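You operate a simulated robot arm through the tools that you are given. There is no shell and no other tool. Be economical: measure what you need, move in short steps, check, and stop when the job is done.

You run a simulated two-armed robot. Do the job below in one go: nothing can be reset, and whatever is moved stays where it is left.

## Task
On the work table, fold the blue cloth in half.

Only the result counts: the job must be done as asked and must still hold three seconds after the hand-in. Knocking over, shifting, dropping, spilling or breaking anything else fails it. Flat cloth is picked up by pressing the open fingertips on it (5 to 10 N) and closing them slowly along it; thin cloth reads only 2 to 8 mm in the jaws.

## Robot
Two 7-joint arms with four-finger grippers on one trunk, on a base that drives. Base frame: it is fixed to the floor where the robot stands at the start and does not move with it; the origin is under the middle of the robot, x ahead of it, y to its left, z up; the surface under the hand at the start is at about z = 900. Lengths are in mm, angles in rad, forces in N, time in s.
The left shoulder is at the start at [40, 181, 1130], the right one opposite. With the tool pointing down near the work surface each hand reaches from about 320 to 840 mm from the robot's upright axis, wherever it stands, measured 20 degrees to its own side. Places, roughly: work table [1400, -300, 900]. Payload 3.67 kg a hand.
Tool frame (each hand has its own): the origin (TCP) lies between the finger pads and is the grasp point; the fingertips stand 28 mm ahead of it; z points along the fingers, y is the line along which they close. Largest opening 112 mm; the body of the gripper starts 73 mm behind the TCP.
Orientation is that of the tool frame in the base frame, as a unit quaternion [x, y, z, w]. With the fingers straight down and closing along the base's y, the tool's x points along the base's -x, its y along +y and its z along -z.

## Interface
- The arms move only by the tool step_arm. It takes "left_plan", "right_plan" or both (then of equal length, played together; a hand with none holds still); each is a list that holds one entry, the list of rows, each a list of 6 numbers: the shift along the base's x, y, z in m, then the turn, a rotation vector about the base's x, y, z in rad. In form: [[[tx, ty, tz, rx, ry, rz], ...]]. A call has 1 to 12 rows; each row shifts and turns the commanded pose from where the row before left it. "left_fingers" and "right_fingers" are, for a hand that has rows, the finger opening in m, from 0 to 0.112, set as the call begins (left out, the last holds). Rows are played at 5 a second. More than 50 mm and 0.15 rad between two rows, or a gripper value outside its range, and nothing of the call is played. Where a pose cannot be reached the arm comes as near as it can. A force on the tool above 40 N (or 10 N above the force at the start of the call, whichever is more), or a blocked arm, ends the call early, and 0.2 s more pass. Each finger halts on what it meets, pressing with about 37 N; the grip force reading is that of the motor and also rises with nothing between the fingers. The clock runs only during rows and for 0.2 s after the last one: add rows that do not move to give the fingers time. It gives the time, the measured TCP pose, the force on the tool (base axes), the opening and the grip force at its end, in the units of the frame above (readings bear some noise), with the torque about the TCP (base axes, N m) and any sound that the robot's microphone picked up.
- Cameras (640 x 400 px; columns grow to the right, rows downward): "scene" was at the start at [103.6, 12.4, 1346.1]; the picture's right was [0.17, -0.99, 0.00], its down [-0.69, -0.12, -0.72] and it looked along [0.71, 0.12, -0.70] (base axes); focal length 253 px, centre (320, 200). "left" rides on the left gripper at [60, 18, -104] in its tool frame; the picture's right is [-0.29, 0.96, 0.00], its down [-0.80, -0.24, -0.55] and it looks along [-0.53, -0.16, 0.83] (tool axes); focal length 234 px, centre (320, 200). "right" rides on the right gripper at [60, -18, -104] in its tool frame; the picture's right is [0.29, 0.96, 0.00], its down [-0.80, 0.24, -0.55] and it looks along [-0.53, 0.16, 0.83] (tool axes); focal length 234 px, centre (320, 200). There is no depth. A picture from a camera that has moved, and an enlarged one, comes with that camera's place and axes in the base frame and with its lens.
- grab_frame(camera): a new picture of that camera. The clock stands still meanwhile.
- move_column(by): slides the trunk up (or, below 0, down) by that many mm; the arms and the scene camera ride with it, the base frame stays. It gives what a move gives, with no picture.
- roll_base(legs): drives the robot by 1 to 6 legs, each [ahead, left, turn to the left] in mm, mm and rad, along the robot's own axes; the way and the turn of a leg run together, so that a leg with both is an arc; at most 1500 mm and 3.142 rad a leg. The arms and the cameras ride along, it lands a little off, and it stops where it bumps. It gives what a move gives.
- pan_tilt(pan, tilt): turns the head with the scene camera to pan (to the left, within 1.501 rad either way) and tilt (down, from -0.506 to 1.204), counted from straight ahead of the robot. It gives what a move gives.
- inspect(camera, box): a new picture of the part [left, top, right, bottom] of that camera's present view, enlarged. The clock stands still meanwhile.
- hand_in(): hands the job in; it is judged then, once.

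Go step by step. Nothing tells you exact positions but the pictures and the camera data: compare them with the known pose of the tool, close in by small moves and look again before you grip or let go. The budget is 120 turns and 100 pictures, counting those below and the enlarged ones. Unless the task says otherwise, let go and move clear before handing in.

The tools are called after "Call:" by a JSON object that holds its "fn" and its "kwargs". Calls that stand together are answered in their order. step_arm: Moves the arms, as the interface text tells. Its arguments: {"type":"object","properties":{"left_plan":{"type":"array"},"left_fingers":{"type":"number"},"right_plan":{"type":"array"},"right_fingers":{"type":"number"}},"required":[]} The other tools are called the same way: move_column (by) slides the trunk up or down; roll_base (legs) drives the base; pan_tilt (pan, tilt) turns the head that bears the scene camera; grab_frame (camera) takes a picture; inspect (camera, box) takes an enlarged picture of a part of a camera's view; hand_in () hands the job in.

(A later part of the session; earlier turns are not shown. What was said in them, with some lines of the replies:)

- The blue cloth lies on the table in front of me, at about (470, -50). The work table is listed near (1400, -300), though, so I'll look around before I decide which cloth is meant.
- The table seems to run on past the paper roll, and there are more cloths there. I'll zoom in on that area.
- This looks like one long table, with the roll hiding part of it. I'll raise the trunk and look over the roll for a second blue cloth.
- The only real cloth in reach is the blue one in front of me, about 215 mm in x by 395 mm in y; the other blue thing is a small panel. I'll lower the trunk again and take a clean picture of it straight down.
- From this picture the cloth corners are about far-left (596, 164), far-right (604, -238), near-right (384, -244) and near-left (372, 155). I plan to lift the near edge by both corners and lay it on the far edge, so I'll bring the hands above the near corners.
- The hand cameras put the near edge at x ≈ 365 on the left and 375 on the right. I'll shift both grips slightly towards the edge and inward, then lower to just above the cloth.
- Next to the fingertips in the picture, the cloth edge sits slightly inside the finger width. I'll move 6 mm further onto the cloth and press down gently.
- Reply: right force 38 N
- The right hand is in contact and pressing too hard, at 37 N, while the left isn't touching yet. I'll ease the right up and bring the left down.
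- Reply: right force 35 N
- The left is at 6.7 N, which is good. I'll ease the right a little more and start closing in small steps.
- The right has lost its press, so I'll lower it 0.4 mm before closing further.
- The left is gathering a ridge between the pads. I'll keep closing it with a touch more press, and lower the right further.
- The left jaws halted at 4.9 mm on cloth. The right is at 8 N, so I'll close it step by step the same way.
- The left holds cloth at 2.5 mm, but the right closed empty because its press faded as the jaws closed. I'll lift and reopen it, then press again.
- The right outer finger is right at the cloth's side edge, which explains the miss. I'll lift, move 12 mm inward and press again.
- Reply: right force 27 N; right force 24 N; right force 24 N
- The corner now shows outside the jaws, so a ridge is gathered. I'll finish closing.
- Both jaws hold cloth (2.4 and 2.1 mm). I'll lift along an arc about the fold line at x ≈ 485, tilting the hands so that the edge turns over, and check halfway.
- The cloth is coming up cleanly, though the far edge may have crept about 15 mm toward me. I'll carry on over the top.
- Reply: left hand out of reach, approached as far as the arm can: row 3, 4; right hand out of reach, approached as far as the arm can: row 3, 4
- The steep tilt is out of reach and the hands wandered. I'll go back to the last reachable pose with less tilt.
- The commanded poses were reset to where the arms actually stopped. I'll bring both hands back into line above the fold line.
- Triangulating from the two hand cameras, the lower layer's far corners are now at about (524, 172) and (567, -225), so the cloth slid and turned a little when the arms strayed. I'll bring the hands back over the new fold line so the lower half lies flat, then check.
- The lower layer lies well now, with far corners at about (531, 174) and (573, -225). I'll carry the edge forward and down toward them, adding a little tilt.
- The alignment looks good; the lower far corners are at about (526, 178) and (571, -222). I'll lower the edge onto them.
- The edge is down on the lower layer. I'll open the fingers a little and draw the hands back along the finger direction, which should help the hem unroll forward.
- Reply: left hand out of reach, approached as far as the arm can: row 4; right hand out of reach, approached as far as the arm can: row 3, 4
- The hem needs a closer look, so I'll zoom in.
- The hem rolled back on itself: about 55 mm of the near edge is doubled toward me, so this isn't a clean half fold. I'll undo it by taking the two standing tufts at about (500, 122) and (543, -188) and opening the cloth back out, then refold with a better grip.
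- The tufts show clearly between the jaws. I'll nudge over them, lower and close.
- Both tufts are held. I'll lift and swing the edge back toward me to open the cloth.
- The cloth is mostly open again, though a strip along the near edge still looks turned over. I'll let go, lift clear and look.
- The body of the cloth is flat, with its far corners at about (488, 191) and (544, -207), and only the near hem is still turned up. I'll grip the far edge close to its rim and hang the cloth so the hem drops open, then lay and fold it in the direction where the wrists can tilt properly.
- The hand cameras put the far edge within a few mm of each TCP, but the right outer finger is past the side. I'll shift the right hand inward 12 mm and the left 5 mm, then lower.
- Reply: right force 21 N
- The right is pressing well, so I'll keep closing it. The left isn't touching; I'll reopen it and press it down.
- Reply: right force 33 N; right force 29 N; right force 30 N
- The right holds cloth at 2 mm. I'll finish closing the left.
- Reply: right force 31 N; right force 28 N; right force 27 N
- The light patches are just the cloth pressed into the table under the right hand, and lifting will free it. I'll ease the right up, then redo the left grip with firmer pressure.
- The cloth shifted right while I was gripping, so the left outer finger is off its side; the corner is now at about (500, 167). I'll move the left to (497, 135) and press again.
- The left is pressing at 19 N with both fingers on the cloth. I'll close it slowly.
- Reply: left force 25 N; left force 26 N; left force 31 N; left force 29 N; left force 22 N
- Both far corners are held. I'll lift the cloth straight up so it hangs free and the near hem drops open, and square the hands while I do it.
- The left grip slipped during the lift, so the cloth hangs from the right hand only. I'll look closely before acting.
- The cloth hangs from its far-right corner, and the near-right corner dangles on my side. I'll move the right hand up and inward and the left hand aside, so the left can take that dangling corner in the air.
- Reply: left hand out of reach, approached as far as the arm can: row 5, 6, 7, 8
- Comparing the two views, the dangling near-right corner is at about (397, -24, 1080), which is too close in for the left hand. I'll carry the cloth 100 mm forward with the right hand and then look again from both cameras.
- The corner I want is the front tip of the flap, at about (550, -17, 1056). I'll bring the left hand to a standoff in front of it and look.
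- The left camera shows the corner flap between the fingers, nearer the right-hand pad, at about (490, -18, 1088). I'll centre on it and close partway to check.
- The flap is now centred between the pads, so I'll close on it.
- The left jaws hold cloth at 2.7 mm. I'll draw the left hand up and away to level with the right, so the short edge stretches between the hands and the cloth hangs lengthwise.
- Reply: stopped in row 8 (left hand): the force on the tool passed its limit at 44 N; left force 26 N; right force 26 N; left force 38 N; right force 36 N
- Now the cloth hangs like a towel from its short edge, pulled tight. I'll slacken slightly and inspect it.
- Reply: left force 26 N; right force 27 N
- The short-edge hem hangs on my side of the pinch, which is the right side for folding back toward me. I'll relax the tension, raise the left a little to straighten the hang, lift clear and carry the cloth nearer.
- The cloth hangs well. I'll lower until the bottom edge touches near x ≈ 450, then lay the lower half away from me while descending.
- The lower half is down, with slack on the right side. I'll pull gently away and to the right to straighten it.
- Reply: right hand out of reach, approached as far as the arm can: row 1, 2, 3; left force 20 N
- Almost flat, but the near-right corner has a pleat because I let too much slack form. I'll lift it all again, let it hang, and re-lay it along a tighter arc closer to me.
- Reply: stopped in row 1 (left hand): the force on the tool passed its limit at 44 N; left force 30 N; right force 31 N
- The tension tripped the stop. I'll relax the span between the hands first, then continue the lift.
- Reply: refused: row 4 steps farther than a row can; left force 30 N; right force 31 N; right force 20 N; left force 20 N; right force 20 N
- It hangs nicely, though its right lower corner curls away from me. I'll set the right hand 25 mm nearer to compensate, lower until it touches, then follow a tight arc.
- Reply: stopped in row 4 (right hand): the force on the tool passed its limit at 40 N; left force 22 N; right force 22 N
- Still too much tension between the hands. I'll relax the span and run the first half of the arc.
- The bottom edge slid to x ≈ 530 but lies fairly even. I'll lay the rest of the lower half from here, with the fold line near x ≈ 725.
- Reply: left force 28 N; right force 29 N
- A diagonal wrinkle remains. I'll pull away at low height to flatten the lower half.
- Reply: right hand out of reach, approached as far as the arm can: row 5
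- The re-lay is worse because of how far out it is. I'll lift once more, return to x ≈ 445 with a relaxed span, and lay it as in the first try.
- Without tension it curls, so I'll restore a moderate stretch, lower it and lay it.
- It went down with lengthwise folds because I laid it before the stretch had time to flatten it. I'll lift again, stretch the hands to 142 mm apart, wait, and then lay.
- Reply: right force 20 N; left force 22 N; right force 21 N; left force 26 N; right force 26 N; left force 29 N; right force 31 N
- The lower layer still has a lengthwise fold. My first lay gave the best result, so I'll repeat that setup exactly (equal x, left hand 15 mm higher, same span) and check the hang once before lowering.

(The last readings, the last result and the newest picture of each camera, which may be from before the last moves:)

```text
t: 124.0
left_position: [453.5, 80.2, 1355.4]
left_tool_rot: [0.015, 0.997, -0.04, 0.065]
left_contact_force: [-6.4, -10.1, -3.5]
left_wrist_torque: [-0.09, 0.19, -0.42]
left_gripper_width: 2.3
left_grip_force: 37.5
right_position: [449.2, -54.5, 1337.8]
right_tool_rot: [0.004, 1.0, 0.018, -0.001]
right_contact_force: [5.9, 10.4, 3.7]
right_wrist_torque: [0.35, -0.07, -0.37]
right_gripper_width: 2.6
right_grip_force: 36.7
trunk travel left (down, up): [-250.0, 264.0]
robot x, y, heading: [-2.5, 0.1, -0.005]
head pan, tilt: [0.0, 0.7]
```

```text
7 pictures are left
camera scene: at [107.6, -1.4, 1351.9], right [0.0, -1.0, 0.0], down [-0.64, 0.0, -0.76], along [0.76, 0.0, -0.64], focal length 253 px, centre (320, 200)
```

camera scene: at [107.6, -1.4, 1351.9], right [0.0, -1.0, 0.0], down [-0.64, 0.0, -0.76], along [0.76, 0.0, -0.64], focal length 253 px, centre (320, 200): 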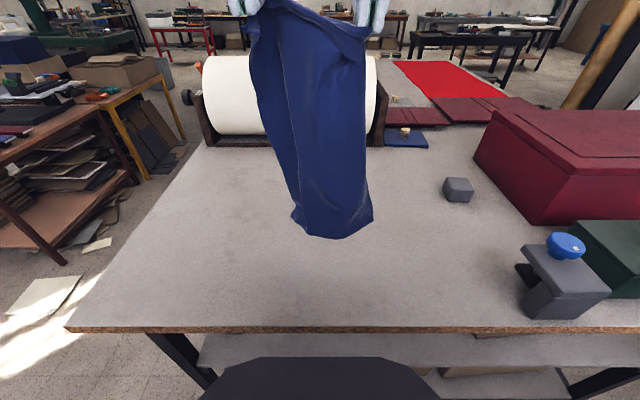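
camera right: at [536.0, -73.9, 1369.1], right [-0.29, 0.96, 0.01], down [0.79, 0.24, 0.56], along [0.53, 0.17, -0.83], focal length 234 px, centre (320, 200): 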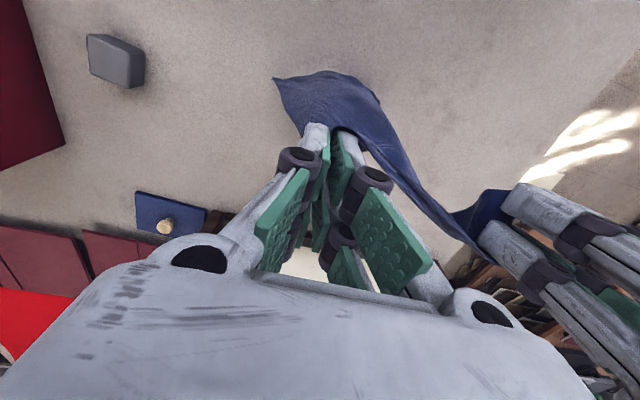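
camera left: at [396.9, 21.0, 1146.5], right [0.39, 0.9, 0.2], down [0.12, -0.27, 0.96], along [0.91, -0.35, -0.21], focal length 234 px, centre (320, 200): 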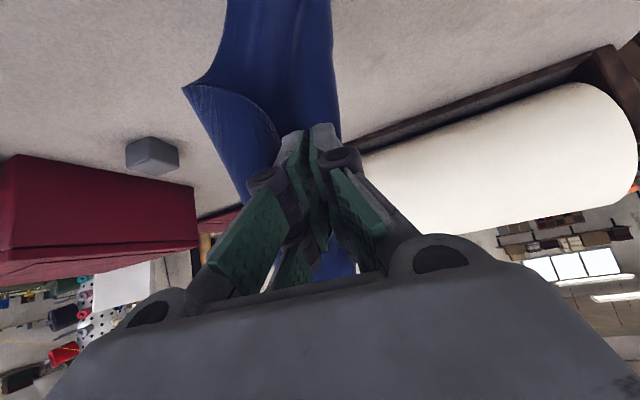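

Its left side is slightly curled. I'll stretch firmly for a couple of seconds to flatten it, then lay.

Call:
{"fn": "step_arm", "kwargs": {"left_plan": [[[-0.001, 0.004, -0.003, 0, 0, 0], [-0.001, 0.003, -0.003, 0, 0, 0], [-0.001, 0.002, -0.003, 0, 0, 0], [0, 0, 0, 0, 0, 0], [0, 0, 0, 0, 0, 0], [0, 0, 0, 0, 0, 0], [0, 0, 0, 0, 0, 0], [0, 0, 0, 0, 0, 0], [0, 0, 0, 0, 0, 0], [0, 0, 0, 0, 0, 0], [0, 0, 0, 0, 0, 0]]], "right_plan": [[[0.001, -0.003, 0, 0, 0, 0], [0.001, -0.002, 0, 0, 0, 0], [0.001, -0.001, 0, 0, 0, 0], [0, 0, 0, 0, 0, 0], [0, 0, 0, 0, 0, 0], [0, 0, 0, 0, 0, 0], [0, 0, 0, 0, 0, 0], [0, 0, 0, 0, 0, 0], [0, 0, 0, 0, 0, 0], [0, 0, 0, 0, 0, 0], [0, 0, 0, 0, 0, 0]]]}}

Call:
{"fn": "step_arm", "kwargs": {"left_plan": [[[0, 0, -0.025, 0, 0, 0], [0, 0, -0.025, 0, 0, 0], [0, 0, -0.025, 0, 0, 0], [0.03, 0, 0, 0, 0, 0], [0.03, 0, -0.006, 0, 0, 0], [0.03, 0, -0.016, 0, 0, 0], [0.03, 0, -0.026, 0, 0, 0], [0.03, 0, -0.03, 0, 0, 0], [0.03, 0, -0.036, 0, 0, 0], [0.02, 0, -0.036, 0, 0, 0], [0, 0, 0, 0, 0, 0]]], "right_plan": [[[0, 0, -0.025, 0, 0, 0], [0, 0, -0.025, 0, 0, 0], [0, 0, -0.025, 0, 0, 0], [0.03, 0, 0, 0, 0, 0], [0.03, 0, -0.006, 0, 0, 0], [0.03, 0, -0.016, 0, 0, 0], [0.03, 0, -0.026, 0, 0, 0], [0.03, 0, -0.03, 0, 0, 0], [0.03, 0, -0.036, 0, 0, 0], [0.02, 0, -0.036, 0, 0, 0], [0, 0, 0, 0, 0, 0]]]}}

Call:
{"fn": "inspect", "kwargs": {"camera": "scene", "box": [250, 120, 410, 280]}}

```text
t: 126.3
left_position: [450.6, 90.0, 1343.7]
left_tool_rot: [0.015, 0.997, -0.039, 0.065]
left_contact_force: [-12.7, -29.4, -4.9]
left_wrist_torque: [-0.26, 0.3, -1.04]
left_gripper_width: 2.5
left_grip_force: 37.0
right_position: [454.6, -59.4, 1338.5]
right_tool_rot: [0.002, 1.0, 0.019, 0.001]
right_contact_force: [12.9, 28.9, 5.3]
right_wrist_torque: [0.92, -0.22, -0.93]
right_gripper_width: 2.5
right_grip_force: 36.7
trunk travel left (down, up): [-250.0, 264.0]
robot x, y, heading: [-1.4, 2.5, -0.0]
head pan, tilt: [0.0, 0.7]
```

```text
t: 128.8
left_position: [647.9, 90.9, 1119.8]
left_tool_rot: [0.015, 0.997, -0.04, 0.065]
left_contact_force: [-12.1, -27.8, -6.1]
left_wrist_torque: [-0.26, 0.26, -1.05]
left_gripper_width: 2.4
left_grip_force: 36.6
right_position: [650.6, -58.9, 1113.6]
right_tool_rot: [0.003, 1.0, 0.018, 0.001]
right_contact_force: [11.2, 28.6, 6.0]
right_wrist_torque: [0.9, -0.21, -0.98]
right_gripper_width: 2.5
right_grip_force: 36.7
trunk travel left (down, up): [-250.0, 264.0]
robot x, y, heading: [-0.1, 2.3, -0.002]
head pan, tilt: [0.0, 0.7]
```

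```text
2.50 times, centred on (330, 200) of scene
camera zoom: at [106.3, -1.4, 1352.1], right [0.0, -1.0, 0.0], down [-0.64, 0.0, -0.77], along [0.77, 0.0, -0.64], focal length 633 px, centre (295, 200)
```

zoom: 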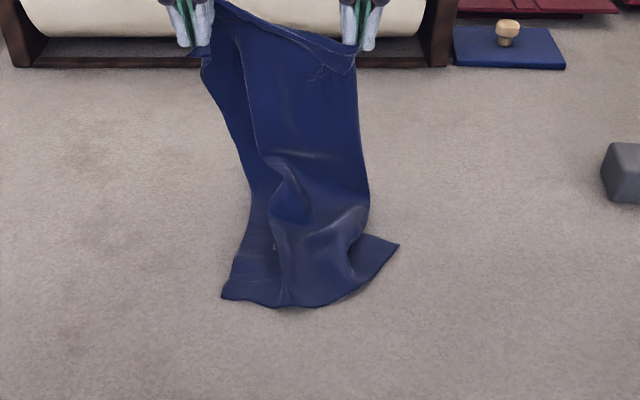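

It's similar again. With few pictures left I'll go on: pull it flat at low height, then fold back so each top corner comes down on its matching bottom corner (left about (515, 67), right about (585, -108)).

Call:
{"fn": "step_arm", "kwargs": {"left_plan": [[[0.021, -0.006, -0.02, 0, 0, 0], [0.021, -0.005, -0.02, 0, 0, 0], [0.021, -0.003, -0.02, 0, 0, 0], [0.021, -0.003, -0.02, 0, 0, 0], [0.021, -0.003, -0.02, 0, 0, 0], [0, 0, 0, 0, 0, 0], [0, 0, 0, 0, 0, 0]]], "right_plan": [[[0.023, -0.001, -0.019, 0, 0, 0], [0.023, -0.002, -0.019, 0, 0, 0], [0.023, -0.003, -0.019, 0, 0, 0], [0.023, -0.003, -0.019, 0, 0, 0], [0.023, -0.003, -0.019, 0, 0, 0], [0, 0, 0, 0, 0, 0], [0, 0, 0, 0, 0, 0]]]}}

Call:
{"fn": "inspect", "kwargs": {"camera": "scene", "box": [250, 120, 410, 280]}}

```text
t: 130.3
left_position: [754.4, 71.3, 1020.3]
left_tool_rot: [0.014, 0.997, -0.039, 0.065]
left_contact_force: [-7.0, -16.3, -3.3]
left_wrist_torque: [-0.13, 0.11, -0.55]
left_gripper_width: 2.7
left_grip_force: 36.5
right_position: [764.8, -75.3, 1016.2]
right_tool_rot: [0.002, 1.0, 0.016, -0.001]
right_contact_force: [6.9, 17.0, 3.4]
right_wrist_torque: [0.53, -0.13, -0.51]
right_gripper_width: 2.5
right_grip_force: 37.1
right hand out of reach, approached as far as the arm can: row 5
trunk travel left (down, up): [-250.0, 264.0]
robot x, y, heading: [3.2, 0.7, -0.001]
head pan, tilt: [0.0, 0.7]
```

```text
2.50 times, centred on (330, 200) of scene
camera zoom: at [108.0, -0.7, 1351.8], right [0.0, -1.0, 0.0], down [-0.64, 0.0, -0.76], along [0.76, 0.0, -0.64], focal length 633 px, centre (295, 200)
```

zoom: 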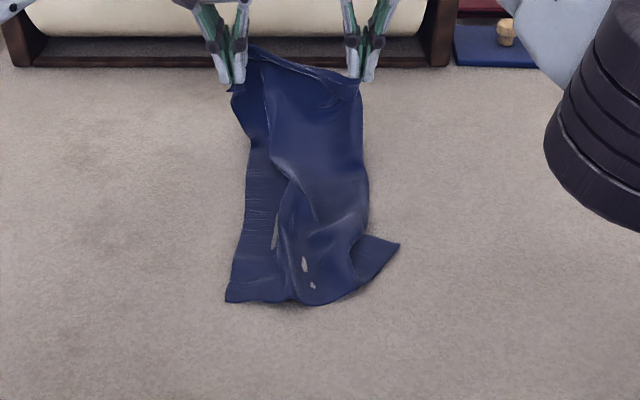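

The bottom corners stay near (508, 66) and (583, -109). I'll fold the top back onto them now.

Call:
{"fn": "step_arm", "kwargs": {"left_plan": [[[-0.02, 0, 0.03, 0, 0, 0], [-0.022, 0, 0.03, 0, 0, 0], [-0.03, -0.001, 0.01, 0, 0, 0], [-0.03, -0.002, -0.01, 0, 0, 0], [-0.03, -0.003, -0.025, 0, 0, 0], [-0.03, -0.003, -0.033, 0, 0, 0], [-0.024, -0.004, -0.035, 0, 0, 0], [-0.018, -0.004, -0.03, 0, 0, 0], [0, 0, 0, 0, 0, 0], [0, 0, 0, 0, 0, 0]]], "right_plan": [[[-0.012, 0, 0.03, 0, 0, 0], [-0.014, 0, 0.03, 0, 0, 0], [-0.027, -0.001, 0.01, 0, 0, 0], [-0.027, -0.002, -0.01, 0, 0, 0], [-0.027, -0.003, -0.025, 0, 0, 0], [-0.025, -0.003, -0.033, 0, 0, 0], [-0.016, -0.002, -0.035, 0, 0, 0], [-0.008, -0.002, -0.03, 0, 0, 0], [0, 0, 0, 0, 0, 0], [0, 0, 0, 0, 0, 0]]]}}

Call:
{"fn": "inspect", "kwargs": {"camera": "scene", "box": [250, 120, 410, 280]}}

```text
t: 132.6
left_position: [549.9, 54.6, 956.5]
left_tool_rot: [0.014, 0.997, -0.039, 0.066]
left_contact_force: [0.2, -2.2, 0.0]
left_wrist_torque: [0.02, 0.06, -0.13]
left_gripper_width: 2.7
left_grip_force: 37.9
right_position: [608.1, -88.9, 954.6]
right_tool_rot: [0.003, 1.0, 0.017, -0.001]
right_contact_force: [-0.1, 1.9, -0.1]
right_wrist_torque: [0.03, 0.0, -0.02]
right_gripper_width: 2.3
right_grip_force: 37.3
trunk travel left (down, up): [-250.0, 264.0]
robot x, y, heading: [-1.0, 0.6, -0.0]
head pan, tilt: [0.0, 0.7]
```

```text
2.50 times, centred on (330, 200) of scene
camera zoom: at [107.8, -1.5, 1351.9], right [0.0, -1.0, 0.0], down [-0.64, 0.0, -0.76], along [0.76, 0.0, -0.64], focal length 633 px, centre (295, 200)
```

zoom: 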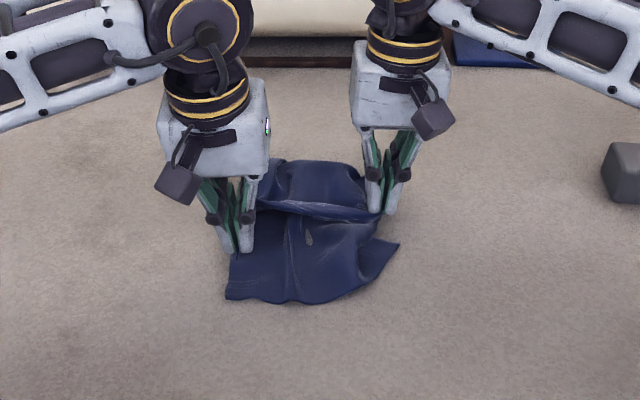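

The top edge stops about 40–50 mm short. I'll bring both hands closer to me over the bottom corners, lower, and let go.

Call:
{"fn": "step_arm", "kwargs": {"left_plan": [[[-0.012, -0.001, 0.004, 0, 0, 0], [-0.012, -0.001, 0, 0, 0, 0], [-0.01, 0, -0.008, 0, 0, 0], [-0.002, 0, -0.01, 0, 0, 0], [0, 0, -0.007, 0, 0, 0], [0, 0, 0, 0, 0, 0]]], "right_plan": [[[-0.015, -0.001, 0.004, 0, 0, 0], [-0.015, -0.001, 0, 0, 0, 0], [-0.012, 0, -0.008, 0, 0, 0], [-0.002, 0, -0.01, 0, 0, 0], [0, 0, -0.006, 0, 0, 0], [0, 0, 0, 0, 0, 0]]]}}

Call:
{"fn": "step_arm", "kwargs": {"left_plan": [[[0, 0, 0, 0, 0, 0], [0, 0, 0, 0, 0, 0], [0, 0, 0.02, 0, 0, 0], [0, 0, 0.04, 0, 0, 0], [-0.01, 0.03, 0.035, 0, 0, 0], [-0.01, 0.045, 0.02, 0, 0, 0], [0, 0.045, 0, 0, 0, 0], [0, 0.045, 0, 0, 0, 0]]], "right_plan": [[[0, 0, 0, 0, 0, 0], [0, 0, 0, 0, 0, 0], [0, 0, 0.02, 0, 0, 0], [0, 0, 0.04, 0, 0, 0], [-0.01, -0.03, 0.035, 0, 0, 0], [-0.01, -0.045, 0.02, 0, 0, 0], [0, -0.045, 0, 0, 0, 0], [0, -0.03, 0, 0, 0, 0]]], "left_fingers": 0.04, "right_fingers": 0.04}}

Call:
{"fn": "inspect", "kwargs": {"camera": "scene", "box": [260, 130, 400, 260]}}

```text
t: 133.9
left_position: [516.5, 52.4, 935.6]
left_tool_rot: [0.014, 0.997, -0.039, 0.066]
left_contact_force: [0.1, -2.3, 0.2]
left_wrist_torque: [0.01, 0.01, -0.06]
left_gripper_width: 2.1
left_grip_force: 36.4
right_position: [563.0, -90.5, 935.4]
right_tool_rot: [0.004, 1.0, 0.018, -0.001]
right_contact_force: [0.5, 2.5, 2.5]
right_wrist_torque: [0.06, 0.02, -0.13]
right_gripper_width: 2.3
right_grip_force: 37.3
trunk travel left (down, up): [-250.0, 264.0]
robot x, y, heading: [2.5, -0.8, -0.001]
head pan, tilt: [0.0, 0.7]
```

```text
refused: row 6 steps farther than a row can; nothing moved
```

```text
3.08 times, centred on (330, 195) of scene
camera zoom: at [107.5, -1.3, 1351.9], right [0.0, -1.0, 0.0], down [-0.64, 0.0, -0.76], along [0.76, 0.0, -0.64], focal length 780 px, centre (289, 215)
```

zoom: 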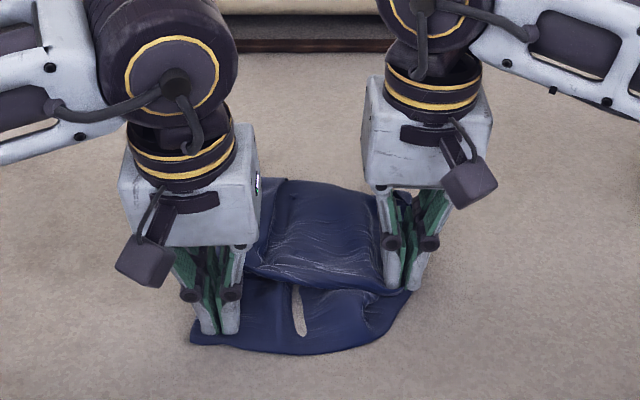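

The corners are near their marks, but the middle of the top edge lags. I'll move 20 mm closer to me, let go and lift clear.

Call:
{"fn": "step_arm", "kwargs": {"left_plan": [[[-0.009, 0, 0.003, 0, 0, 0], [-0.009, 0, -0.002, 0, 0, 0], [0, 0, -0.002, 0, 0, 0], [0, 0, 0, 0, 0, 0]]], "right_plan": [[[-0.011, 0, 0.003, 0, 0, 0], [-0.011, 0, -0.001, 0, 0, 0], [0, 0, -0.002, 0, 0, 0], [0, 0, 0, 0, 0, 0]]]}}

Call:
{"fn": "step_arm", "kwargs": {"left_plan": [[[0, 0, 0, 0, 0, 0], [0, 0, 0, 0, 0, 0], [0, 0, 0.02, 0, 0, 0], [0, 0, 0.04, 0, 0, 0], [-0.01, 0.03, 0.035, 0, 0, 0], [-0.01, 0.04, 0.02, 0, 0, 0], [0, 0.045, 0, 0, 0, 0], [0, 0.045, 0, 0, 0, 0]]], "right_plan": [[[0, 0, 0, 0, 0, 0], [0, 0, 0, 0, 0, 0], [0, 0, 0.02, 0, 0, 0], [0, 0, 0.04, 0, 0, 0], [-0.01, -0.03, 0.035, 0, 0, 0], [-0.01, -0.04, 0.02, 0, 0, 0], [0, -0.045, 0, 0, 0, 0], [0, -0.03, 0, 0, 0, 0]]], "left_fingers": 0.04, "right_fingers": 0.04}}

Call:
{"fn": "inspect", "kwargs": {"camera": "scene", "box": [260, 130, 400, 260]}}

```text
t: 134.9
left_position: [497.1, 52.3, 932.2]
left_tool_rot: [0.014, 0.997, -0.04, 0.065]
left_contact_force: [-0.8, -2.5, 1.1]
left_wrist_torque: [0.0, 0.01, -0.08]
left_gripper_width: 2.2
left_grip_force: 37.1
right_position: [540.8, -90.3, 935.6]
right_tool_rot: [0.003, 1.0, 0.016, 0.0]
right_contact_force: [0.7, 1.7, 1.8]
right_wrist_torque: [0.01, 0.01, -0.09]
right_gripper_width: 2.3
right_grip_force: 37.5
trunk travel left (down, up): [-250.0, 264.0]
robot x, y, heading: [0.5, 6.3, 0.001]
head pan, tilt: [0.0, 0.7]
```

```text
t: 136.8
left_position: [476.7, 212.1, 1048.2]
left_tool_rot: [0.014, 0.997, -0.039, 0.066]
left_contact_force: [0.4, 1.1, -0.2]
left_wrist_torque: [0.0, -0.02, 0.0]
left_gripper_width: 40.1
left_grip_force: 0.0
right_position: [520.7, -234.1, 1050.6]
right_tool_rot: [0.003, 1.0, 0.016, -0.001]
right_contact_force: [-0.1, 0.7, 0.4]
right_wrist_torque: [-0.01, -0.01, -0.01]
right_gripper_width: 40.1
right_grip_force: 0.0
trunk travel left (down, up): [-250.0, 264.0]
robot x, y, heading: [0.1, 0.6, -0.001]
head pan, tilt: [0.0, 0.7]
```

```text
3.08 times, centred on (330, 195) of scene
camera zoom: at [106.3, -0.3, 1352.0], right [0.0, -1.0, 0.0], down [-0.64, 0.0, -0.77], along [0.77, 0.0, -0.64], focal length 780 px, centre (289, 215)
```

zoom: 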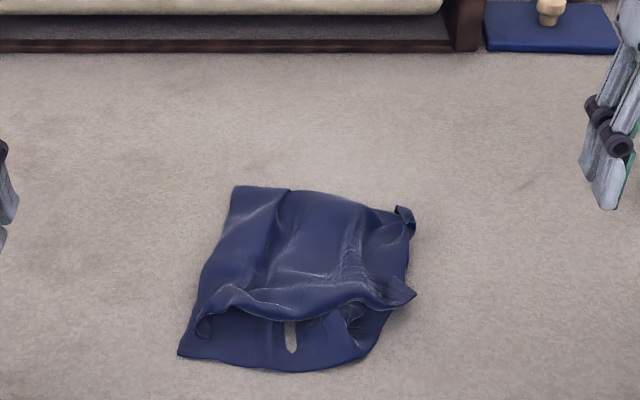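

The cloth is folded roughly in half, but the top edge is about 30 mm short of the bottom edge. I'll retake the two top-corner tufts where I released them, shift the top edge toward me and set it down.

Call:
{"fn": "step_arm", "kwargs": {"left_plan": [[[0, -0.04, 0, 0, 0, 0], [0, -0.04, 0, 0, 0, 0], [0.01, -0.04, 0, 0, 0, 0], [0.01, -0.036, -0.02, 0, 0, 0], [0, 0, -0.045, 0, 0, 0], [0, 0, -0.03, 0, 0, 0], [0, 0, -0.019, 0, 0, 0], [0, 0, 0, 0, 0, 0]]], "right_plan": [[[0, 0.036, 0, 0, 0, 0], [0, 0.036, 0, 0, 0, 0], [0.01, 0.036, 0, 0, 0, 0], [0.01, 0.035, -0.02, 0, 0, 0], [0, 0, -0.045, 0, 0, 0], [0, 0, -0.03, 0, 0, 0], [0, 0, -0.02, 0, 0, 0], [0, 0, 0, 0, 0, 0]]], "left_fingers": 0.045, "right_fingers": 0.045}}

Call:
{"fn": "step_arm", "kwargs": {"left_plan": [[[0, 0, 0, 0, 0, 0], [0, 0, 0, 0, 0, 0]]], "right_plan": [[[0, 0, 0, 0, 0, 0], [0, 0, 0, 0, 0, 0]]], "left_fingers": 0.02, "right_fingers": 0.02}}

Call:
{"fn": "step_arm", "kwargs": {"left_plan": [[[0, 0, 0, 0, 0, 0], [0, 0, 0, 0, 0, 0]]], "right_plan": [[[0, 0, 0, 0, 0, 0], [0, 0, 0, 0, 0, 0]]], "left_fingers": 0.0, "right_fingers": 0.0}}

```text
t: 138.6
left_position: [494.8, 60.6, 937.6]
left_tool_rot: [0.014, 0.997, -0.041, 0.069]
left_contact_force: [-1.0, 0.4, -0.4]
left_wrist_torque: [-0.01, 0.01, 0.01]
left_gripper_width: 44.8
left_grip_force: 0.1
right_position: [542.8, -86.2, 949.1]
right_tool_rot: [0.005, 1.0, 0.015, 0.013]
right_contact_force: [-0.3, -0.4, -0.2]
right_wrist_torque: [0.03, 0.0, 0.01]
right_gripper_width: 45.0
right_grip_force: 0.1
trunk travel left (down, up): [-250.0, 264.0]
robot x, y, heading: [-1.2, -2.3, -0.001]
head pan, tilt: [0.0, 0.7]
```

```text
t: 139.2
left_position: [493.9, 61.6, 937.8]
left_tool_rot: [0.014, 0.997, -0.042, 0.067]
left_contact_force: [-0.4, -0.6, -1.4]
left_wrist_torque: [0.0, 0.03, 0.02]
left_gripper_width: 20.0
left_grip_force: 0.1
right_position: [542.4, -87.8, 949.3]
right_tool_rot: [0.004, 1.0, 0.014, 0.013]
right_contact_force: [0.4, 0.8, 0.3]
right_wrist_torque: [0.01, 0.02, -0.02]
right_gripper_width: 20.0
right_grip_force: 0.1
trunk travel left (down, up): [-250.0, 264.0]
robot x, y, heading: [2.2, -0.9, 0.001]
head pan, tilt: [0.0, 0.7]
```

```text
t: 139.8
left_position: [493.3, 62.3, 937.3]
left_tool_rot: [0.014, 0.997, -0.042, 0.069]
left_contact_force: [0.7, -0.1, -0.6]
left_wrist_torque: [0.03, 0.07, 0.05]
left_gripper_width: 4.4
left_grip_force: 44.0
right_position: [542.1, -88.8, 950.3]
right_tool_rot: [0.005, 1.0, 0.014, 0.013]
right_contact_force: [-0.4, -0.5, 0.0]
right_wrist_torque: [-0.03, -0.02, 0.02]
right_gripper_width: 0.0
right_grip_force: 36.5
trunk travel left (down, up): [-250.0, 264.0]
robot x, y, heading: [1.5, 4.1, 0.002]
head pan, tilt: [0.0, 0.7]
```

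The left has its tuft, but the right closed 14 mm too high. I'll reopen it, lower and close again.

Call:
{"fn": "step_arm", "kwargs": {"right_plan": [[[0, 0, 0.005, 0, 0, 0], [0, -0.003, 0, 0, 0, 0], [0, 0, -0.01, 0, 0, 0], [0, 0, -0.009, 0, 0, 0], [0, 0, 0, 0, 0, 0]]], "right_fingers": 0.05}}

Call:
{"fn": "step_arm", "kwargs": {"right_plan": [[[0, 0, 0, 0, 0, 0], [0, 0, 0, 0, 0, 0]]], "right_fingers": 0.02}}

Call:
{"fn": "step_arm", "kwargs": {"right_plan": [[[0, 0, 0, 0, 0, 0], [0, 0, 0, 0, 0, 0]]], "right_fingers": 0.0}}

```text
t: 140.9
left_position: [493.1, 65.8, 938.5]
left_tool_rot: [0.013, 0.997, -0.043, 0.068]
left_contact_force: [-0.8, 0.4, 4.7]
left_wrist_torque: [0.01, -0.05, -0.05]
left_gripper_width: 1.5
left_grip_force: 36.2
right_position: [542.8, -85.7, 939.0]
right_tool_rot: [0.003, 1.0, 0.013, 0.018]
right_contact_force: [-0.4, -0.4, 1.0]
right_wrist_torque: [0.04, 0.01, 0.01]
right_gripper_width: 50.1
right_grip_force: 0.4
trunk travel left (down, up): [-250.0, 264.0]
robot x, y, heading: [4.9, -2.1, -0.001]
head pan, tilt: [0.0, 0.7]
```

```text
t: 141.6
left_position: [492.4, 65.5, 936.8]
left_tool_rot: [0.014, 0.997, -0.044, 0.069]
left_contact_force: [0.0, 0.7, -0.4]
left_wrist_torque: [-0.11, -0.04, 0.03]
left_gripper_width: 1.8
left_grip_force: 32.5
right_position: [543.4, -86.5, 940.1]
right_tool_rot: [0.004, 1.0, 0.012, 0.018]
right_contact_force: [0.0, 0.4, -1.5]
right_wrist_torque: [0.01, 0.0, -0.01]
right_gripper_width: 20.0
right_grip_force: 0.1
trunk travel left (down, up): [-250.0, 264.0]
robot x, y, heading: [-1.4, 1.7, 0.002]
head pan, tilt: [0.0, 0.7]
```

```text
t: 142.2
left_position: [492.7, 65.4, 938.9]
left_tool_rot: [0.013, 0.996, -0.045, 0.07]
left_contact_force: [0.5, 0.7, 0.3]
left_wrist_torque: [-0.07, -0.01, 0.02]
left_gripper_width: 3.0
left_grip_force: 33.2
right_position: [543.6, -86.1, 939.5]
right_tool_rot: [0.002, 1.0, 0.012, 0.016]
right_contact_force: [-1.0, -0.2, -0.3]
right_wrist_torque: [-0.01, -0.02, -0.01]
right_gripper_width: 1.6
right_grip_force: 36.9
trunk travel left (down, up): [-250.0, 264.0]
robot x, y, heading: [1.1, 0.5, 0.001]
head pan, tilt: [0.0, 0.7]
```

Both tufts are held. I'll raise slightly, shift the edge toward me, lower and let go.

Call:
{"fn": "step_arm", "kwargs": {"left_plan": [[[0, 0, 0.012, 0, 0, 0], [-0.01, 0.001, 0, 0, 0, 0], [-0.01, 0.001, 0, 0, 0, 0], [-0.006, 0, -0.006, 0, 0, 0], [0, 0, -0.007, 0, 0, 0], [0, 0, 0, 0, 0, 0], [0, 0, 0, 0, 0, 0]]], "right_plan": [[[0, 0, 0.012, 0, 0, 0], [-0.014, -0.001, 0, 0, 0, 0], [-0.014, -0.001, 0, 0, 0, 0], [-0.01, 0, -0.006, 0, 0, 0], [0, 0, -0.007, 0, 0, 0], [0, 0, 0, 0, 0, 0], [0, 0, 0, 0, 0, 0]]]}}

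Call:
{"fn": "step_arm", "kwargs": {"left_plan": [[[0, 0, 0, 0, 0, 0], [0, 0, 0, 0, 0, 0], [0, 0, 0.02, 0, 0, 0], [0, 0, 0.04, 0, 0, 0], [-0.01, 0.03, 0.035, 0, 0, 0], [-0.01, 0.04, 0.02, 0, 0, 0], [0, 0.045, 0, 0, 0, 0], [0, 0.045, 0, 0, 0, 0]]], "right_plan": [[[0, 0, 0, 0, 0, 0], [0, 0, 0, 0, 0, 0], [0, 0, 0.02, 0, 0, 0], [0, 0, 0.04, 0, 0, 0], [-0.01, -0.03, 0.035, 0, 0, 0], [-0.01, -0.04, 0.02, 0, 0, 0], [0, -0.045, 0, 0, 0, 0], [0, -0.03, 0, 0, 0, 0]]], "left_fingers": 0.045, "right_fingers": 0.045}}

Call:
{"fn": "inspect", "kwargs": {"camera": "scene", "box": [260, 130, 400, 260]}}

```text
t: 143.8
left_position: [466.0, 70.0, 935.3]
left_tool_rot: [0.013, 0.996, -0.045, 0.069]
left_contact_force: [-0.7, 0.5, 1.9]
left_wrist_torque: [0.13, -0.05, 0.02]
left_gripper_width: 2.6
left_grip_force: 32.9
right_position: [504.2, -86.9, 933.7]
right_tool_rot: [0.003, 1.0, 0.011, 0.012]
right_contact_force: [-1.2, 0.2, 5.4]
right_wrist_torque: [0.02, 0.18, -0.02]
right_gripper_width: 1.7
right_grip_force: 37.3
trunk travel left (down, up): [-250.0, 264.0]
robot x, y, heading: [0.9, 0.2, -0.0]
head pan, tilt: [0.0, 0.7]
```

```text
t: 145.6
left_position: [448.5, 222.7, 1050.5]
left_tool_rot: [0.015, 0.997, -0.04, 0.066]
left_contact_force: [0.1, 0.1, -0.5]
left_wrist_torque: [-0.01, -0.02, -0.01]
left_gripper_width: 45.0
left_grip_force: 0.1
right_position: [479.7, -240.3, 1033.6]
right_tool_rot: [0.002, 1.0, 0.016, -0.002]
right_contact_force: [-0.2, 0.3, 0.3]
right_wrist_torque: [0.02, 0.0, -0.02]
right_gripper_width: 45.3
right_grip_force: 0.1
trunk travel left (down, up): [-250.0, 264.0]
robot x, y, heading: [-2.2, -0.4, -0.001]
head pan, tilt: [0.0, 0.7]
```

```text
3.08 times, centred on (330, 195) of scene
camera zoom: at [106.5, -0.4, 1351.9], right [0.0, -1.0, 0.0], down [-0.64, 0.0, -0.77], along [0.77, 0.0, -0.64], focal length 780 px, centre (289, 215)
```

zoom: 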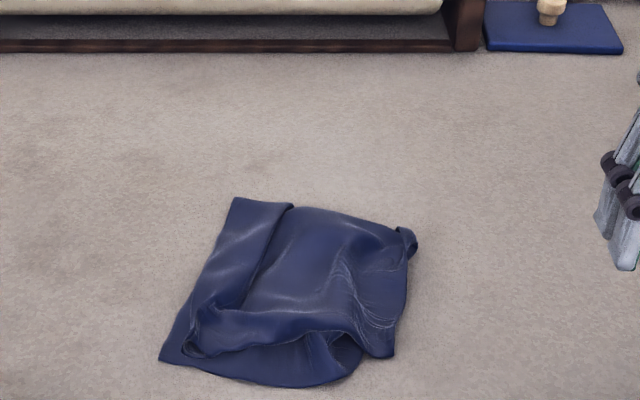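

The cloth now lies doubled over, with the top edge close to the bottom edge, though it's rumpled. Both hands are open and clear and nothing else has been touched. Only one picture is left, so I'll hand it in like this.

Call:
{"fn": "hand_in", "kwargs": {}}

```text
The job is handed in.
```

I handed in the blue cloth folded over on itself near the middle, but the fold is not neat and may not be judged a clean half.

- **Alignment:** in the last picture the top edge stops slightly short of the bottom edge, and one lower corner is tucked under the top layer.
- **Wrinkles:** the cloth is rumpled, with lengthwise creases, and its footprint is narrower than a flat half fold would be.
- **How it was folded:** my first attempt, long edge to long edge, curled its hem under, so I opened it and folded short edge to short edge instead.
- **Surroundings:** both hands are open and clear of the cloth. I saw no other object touched or moved.
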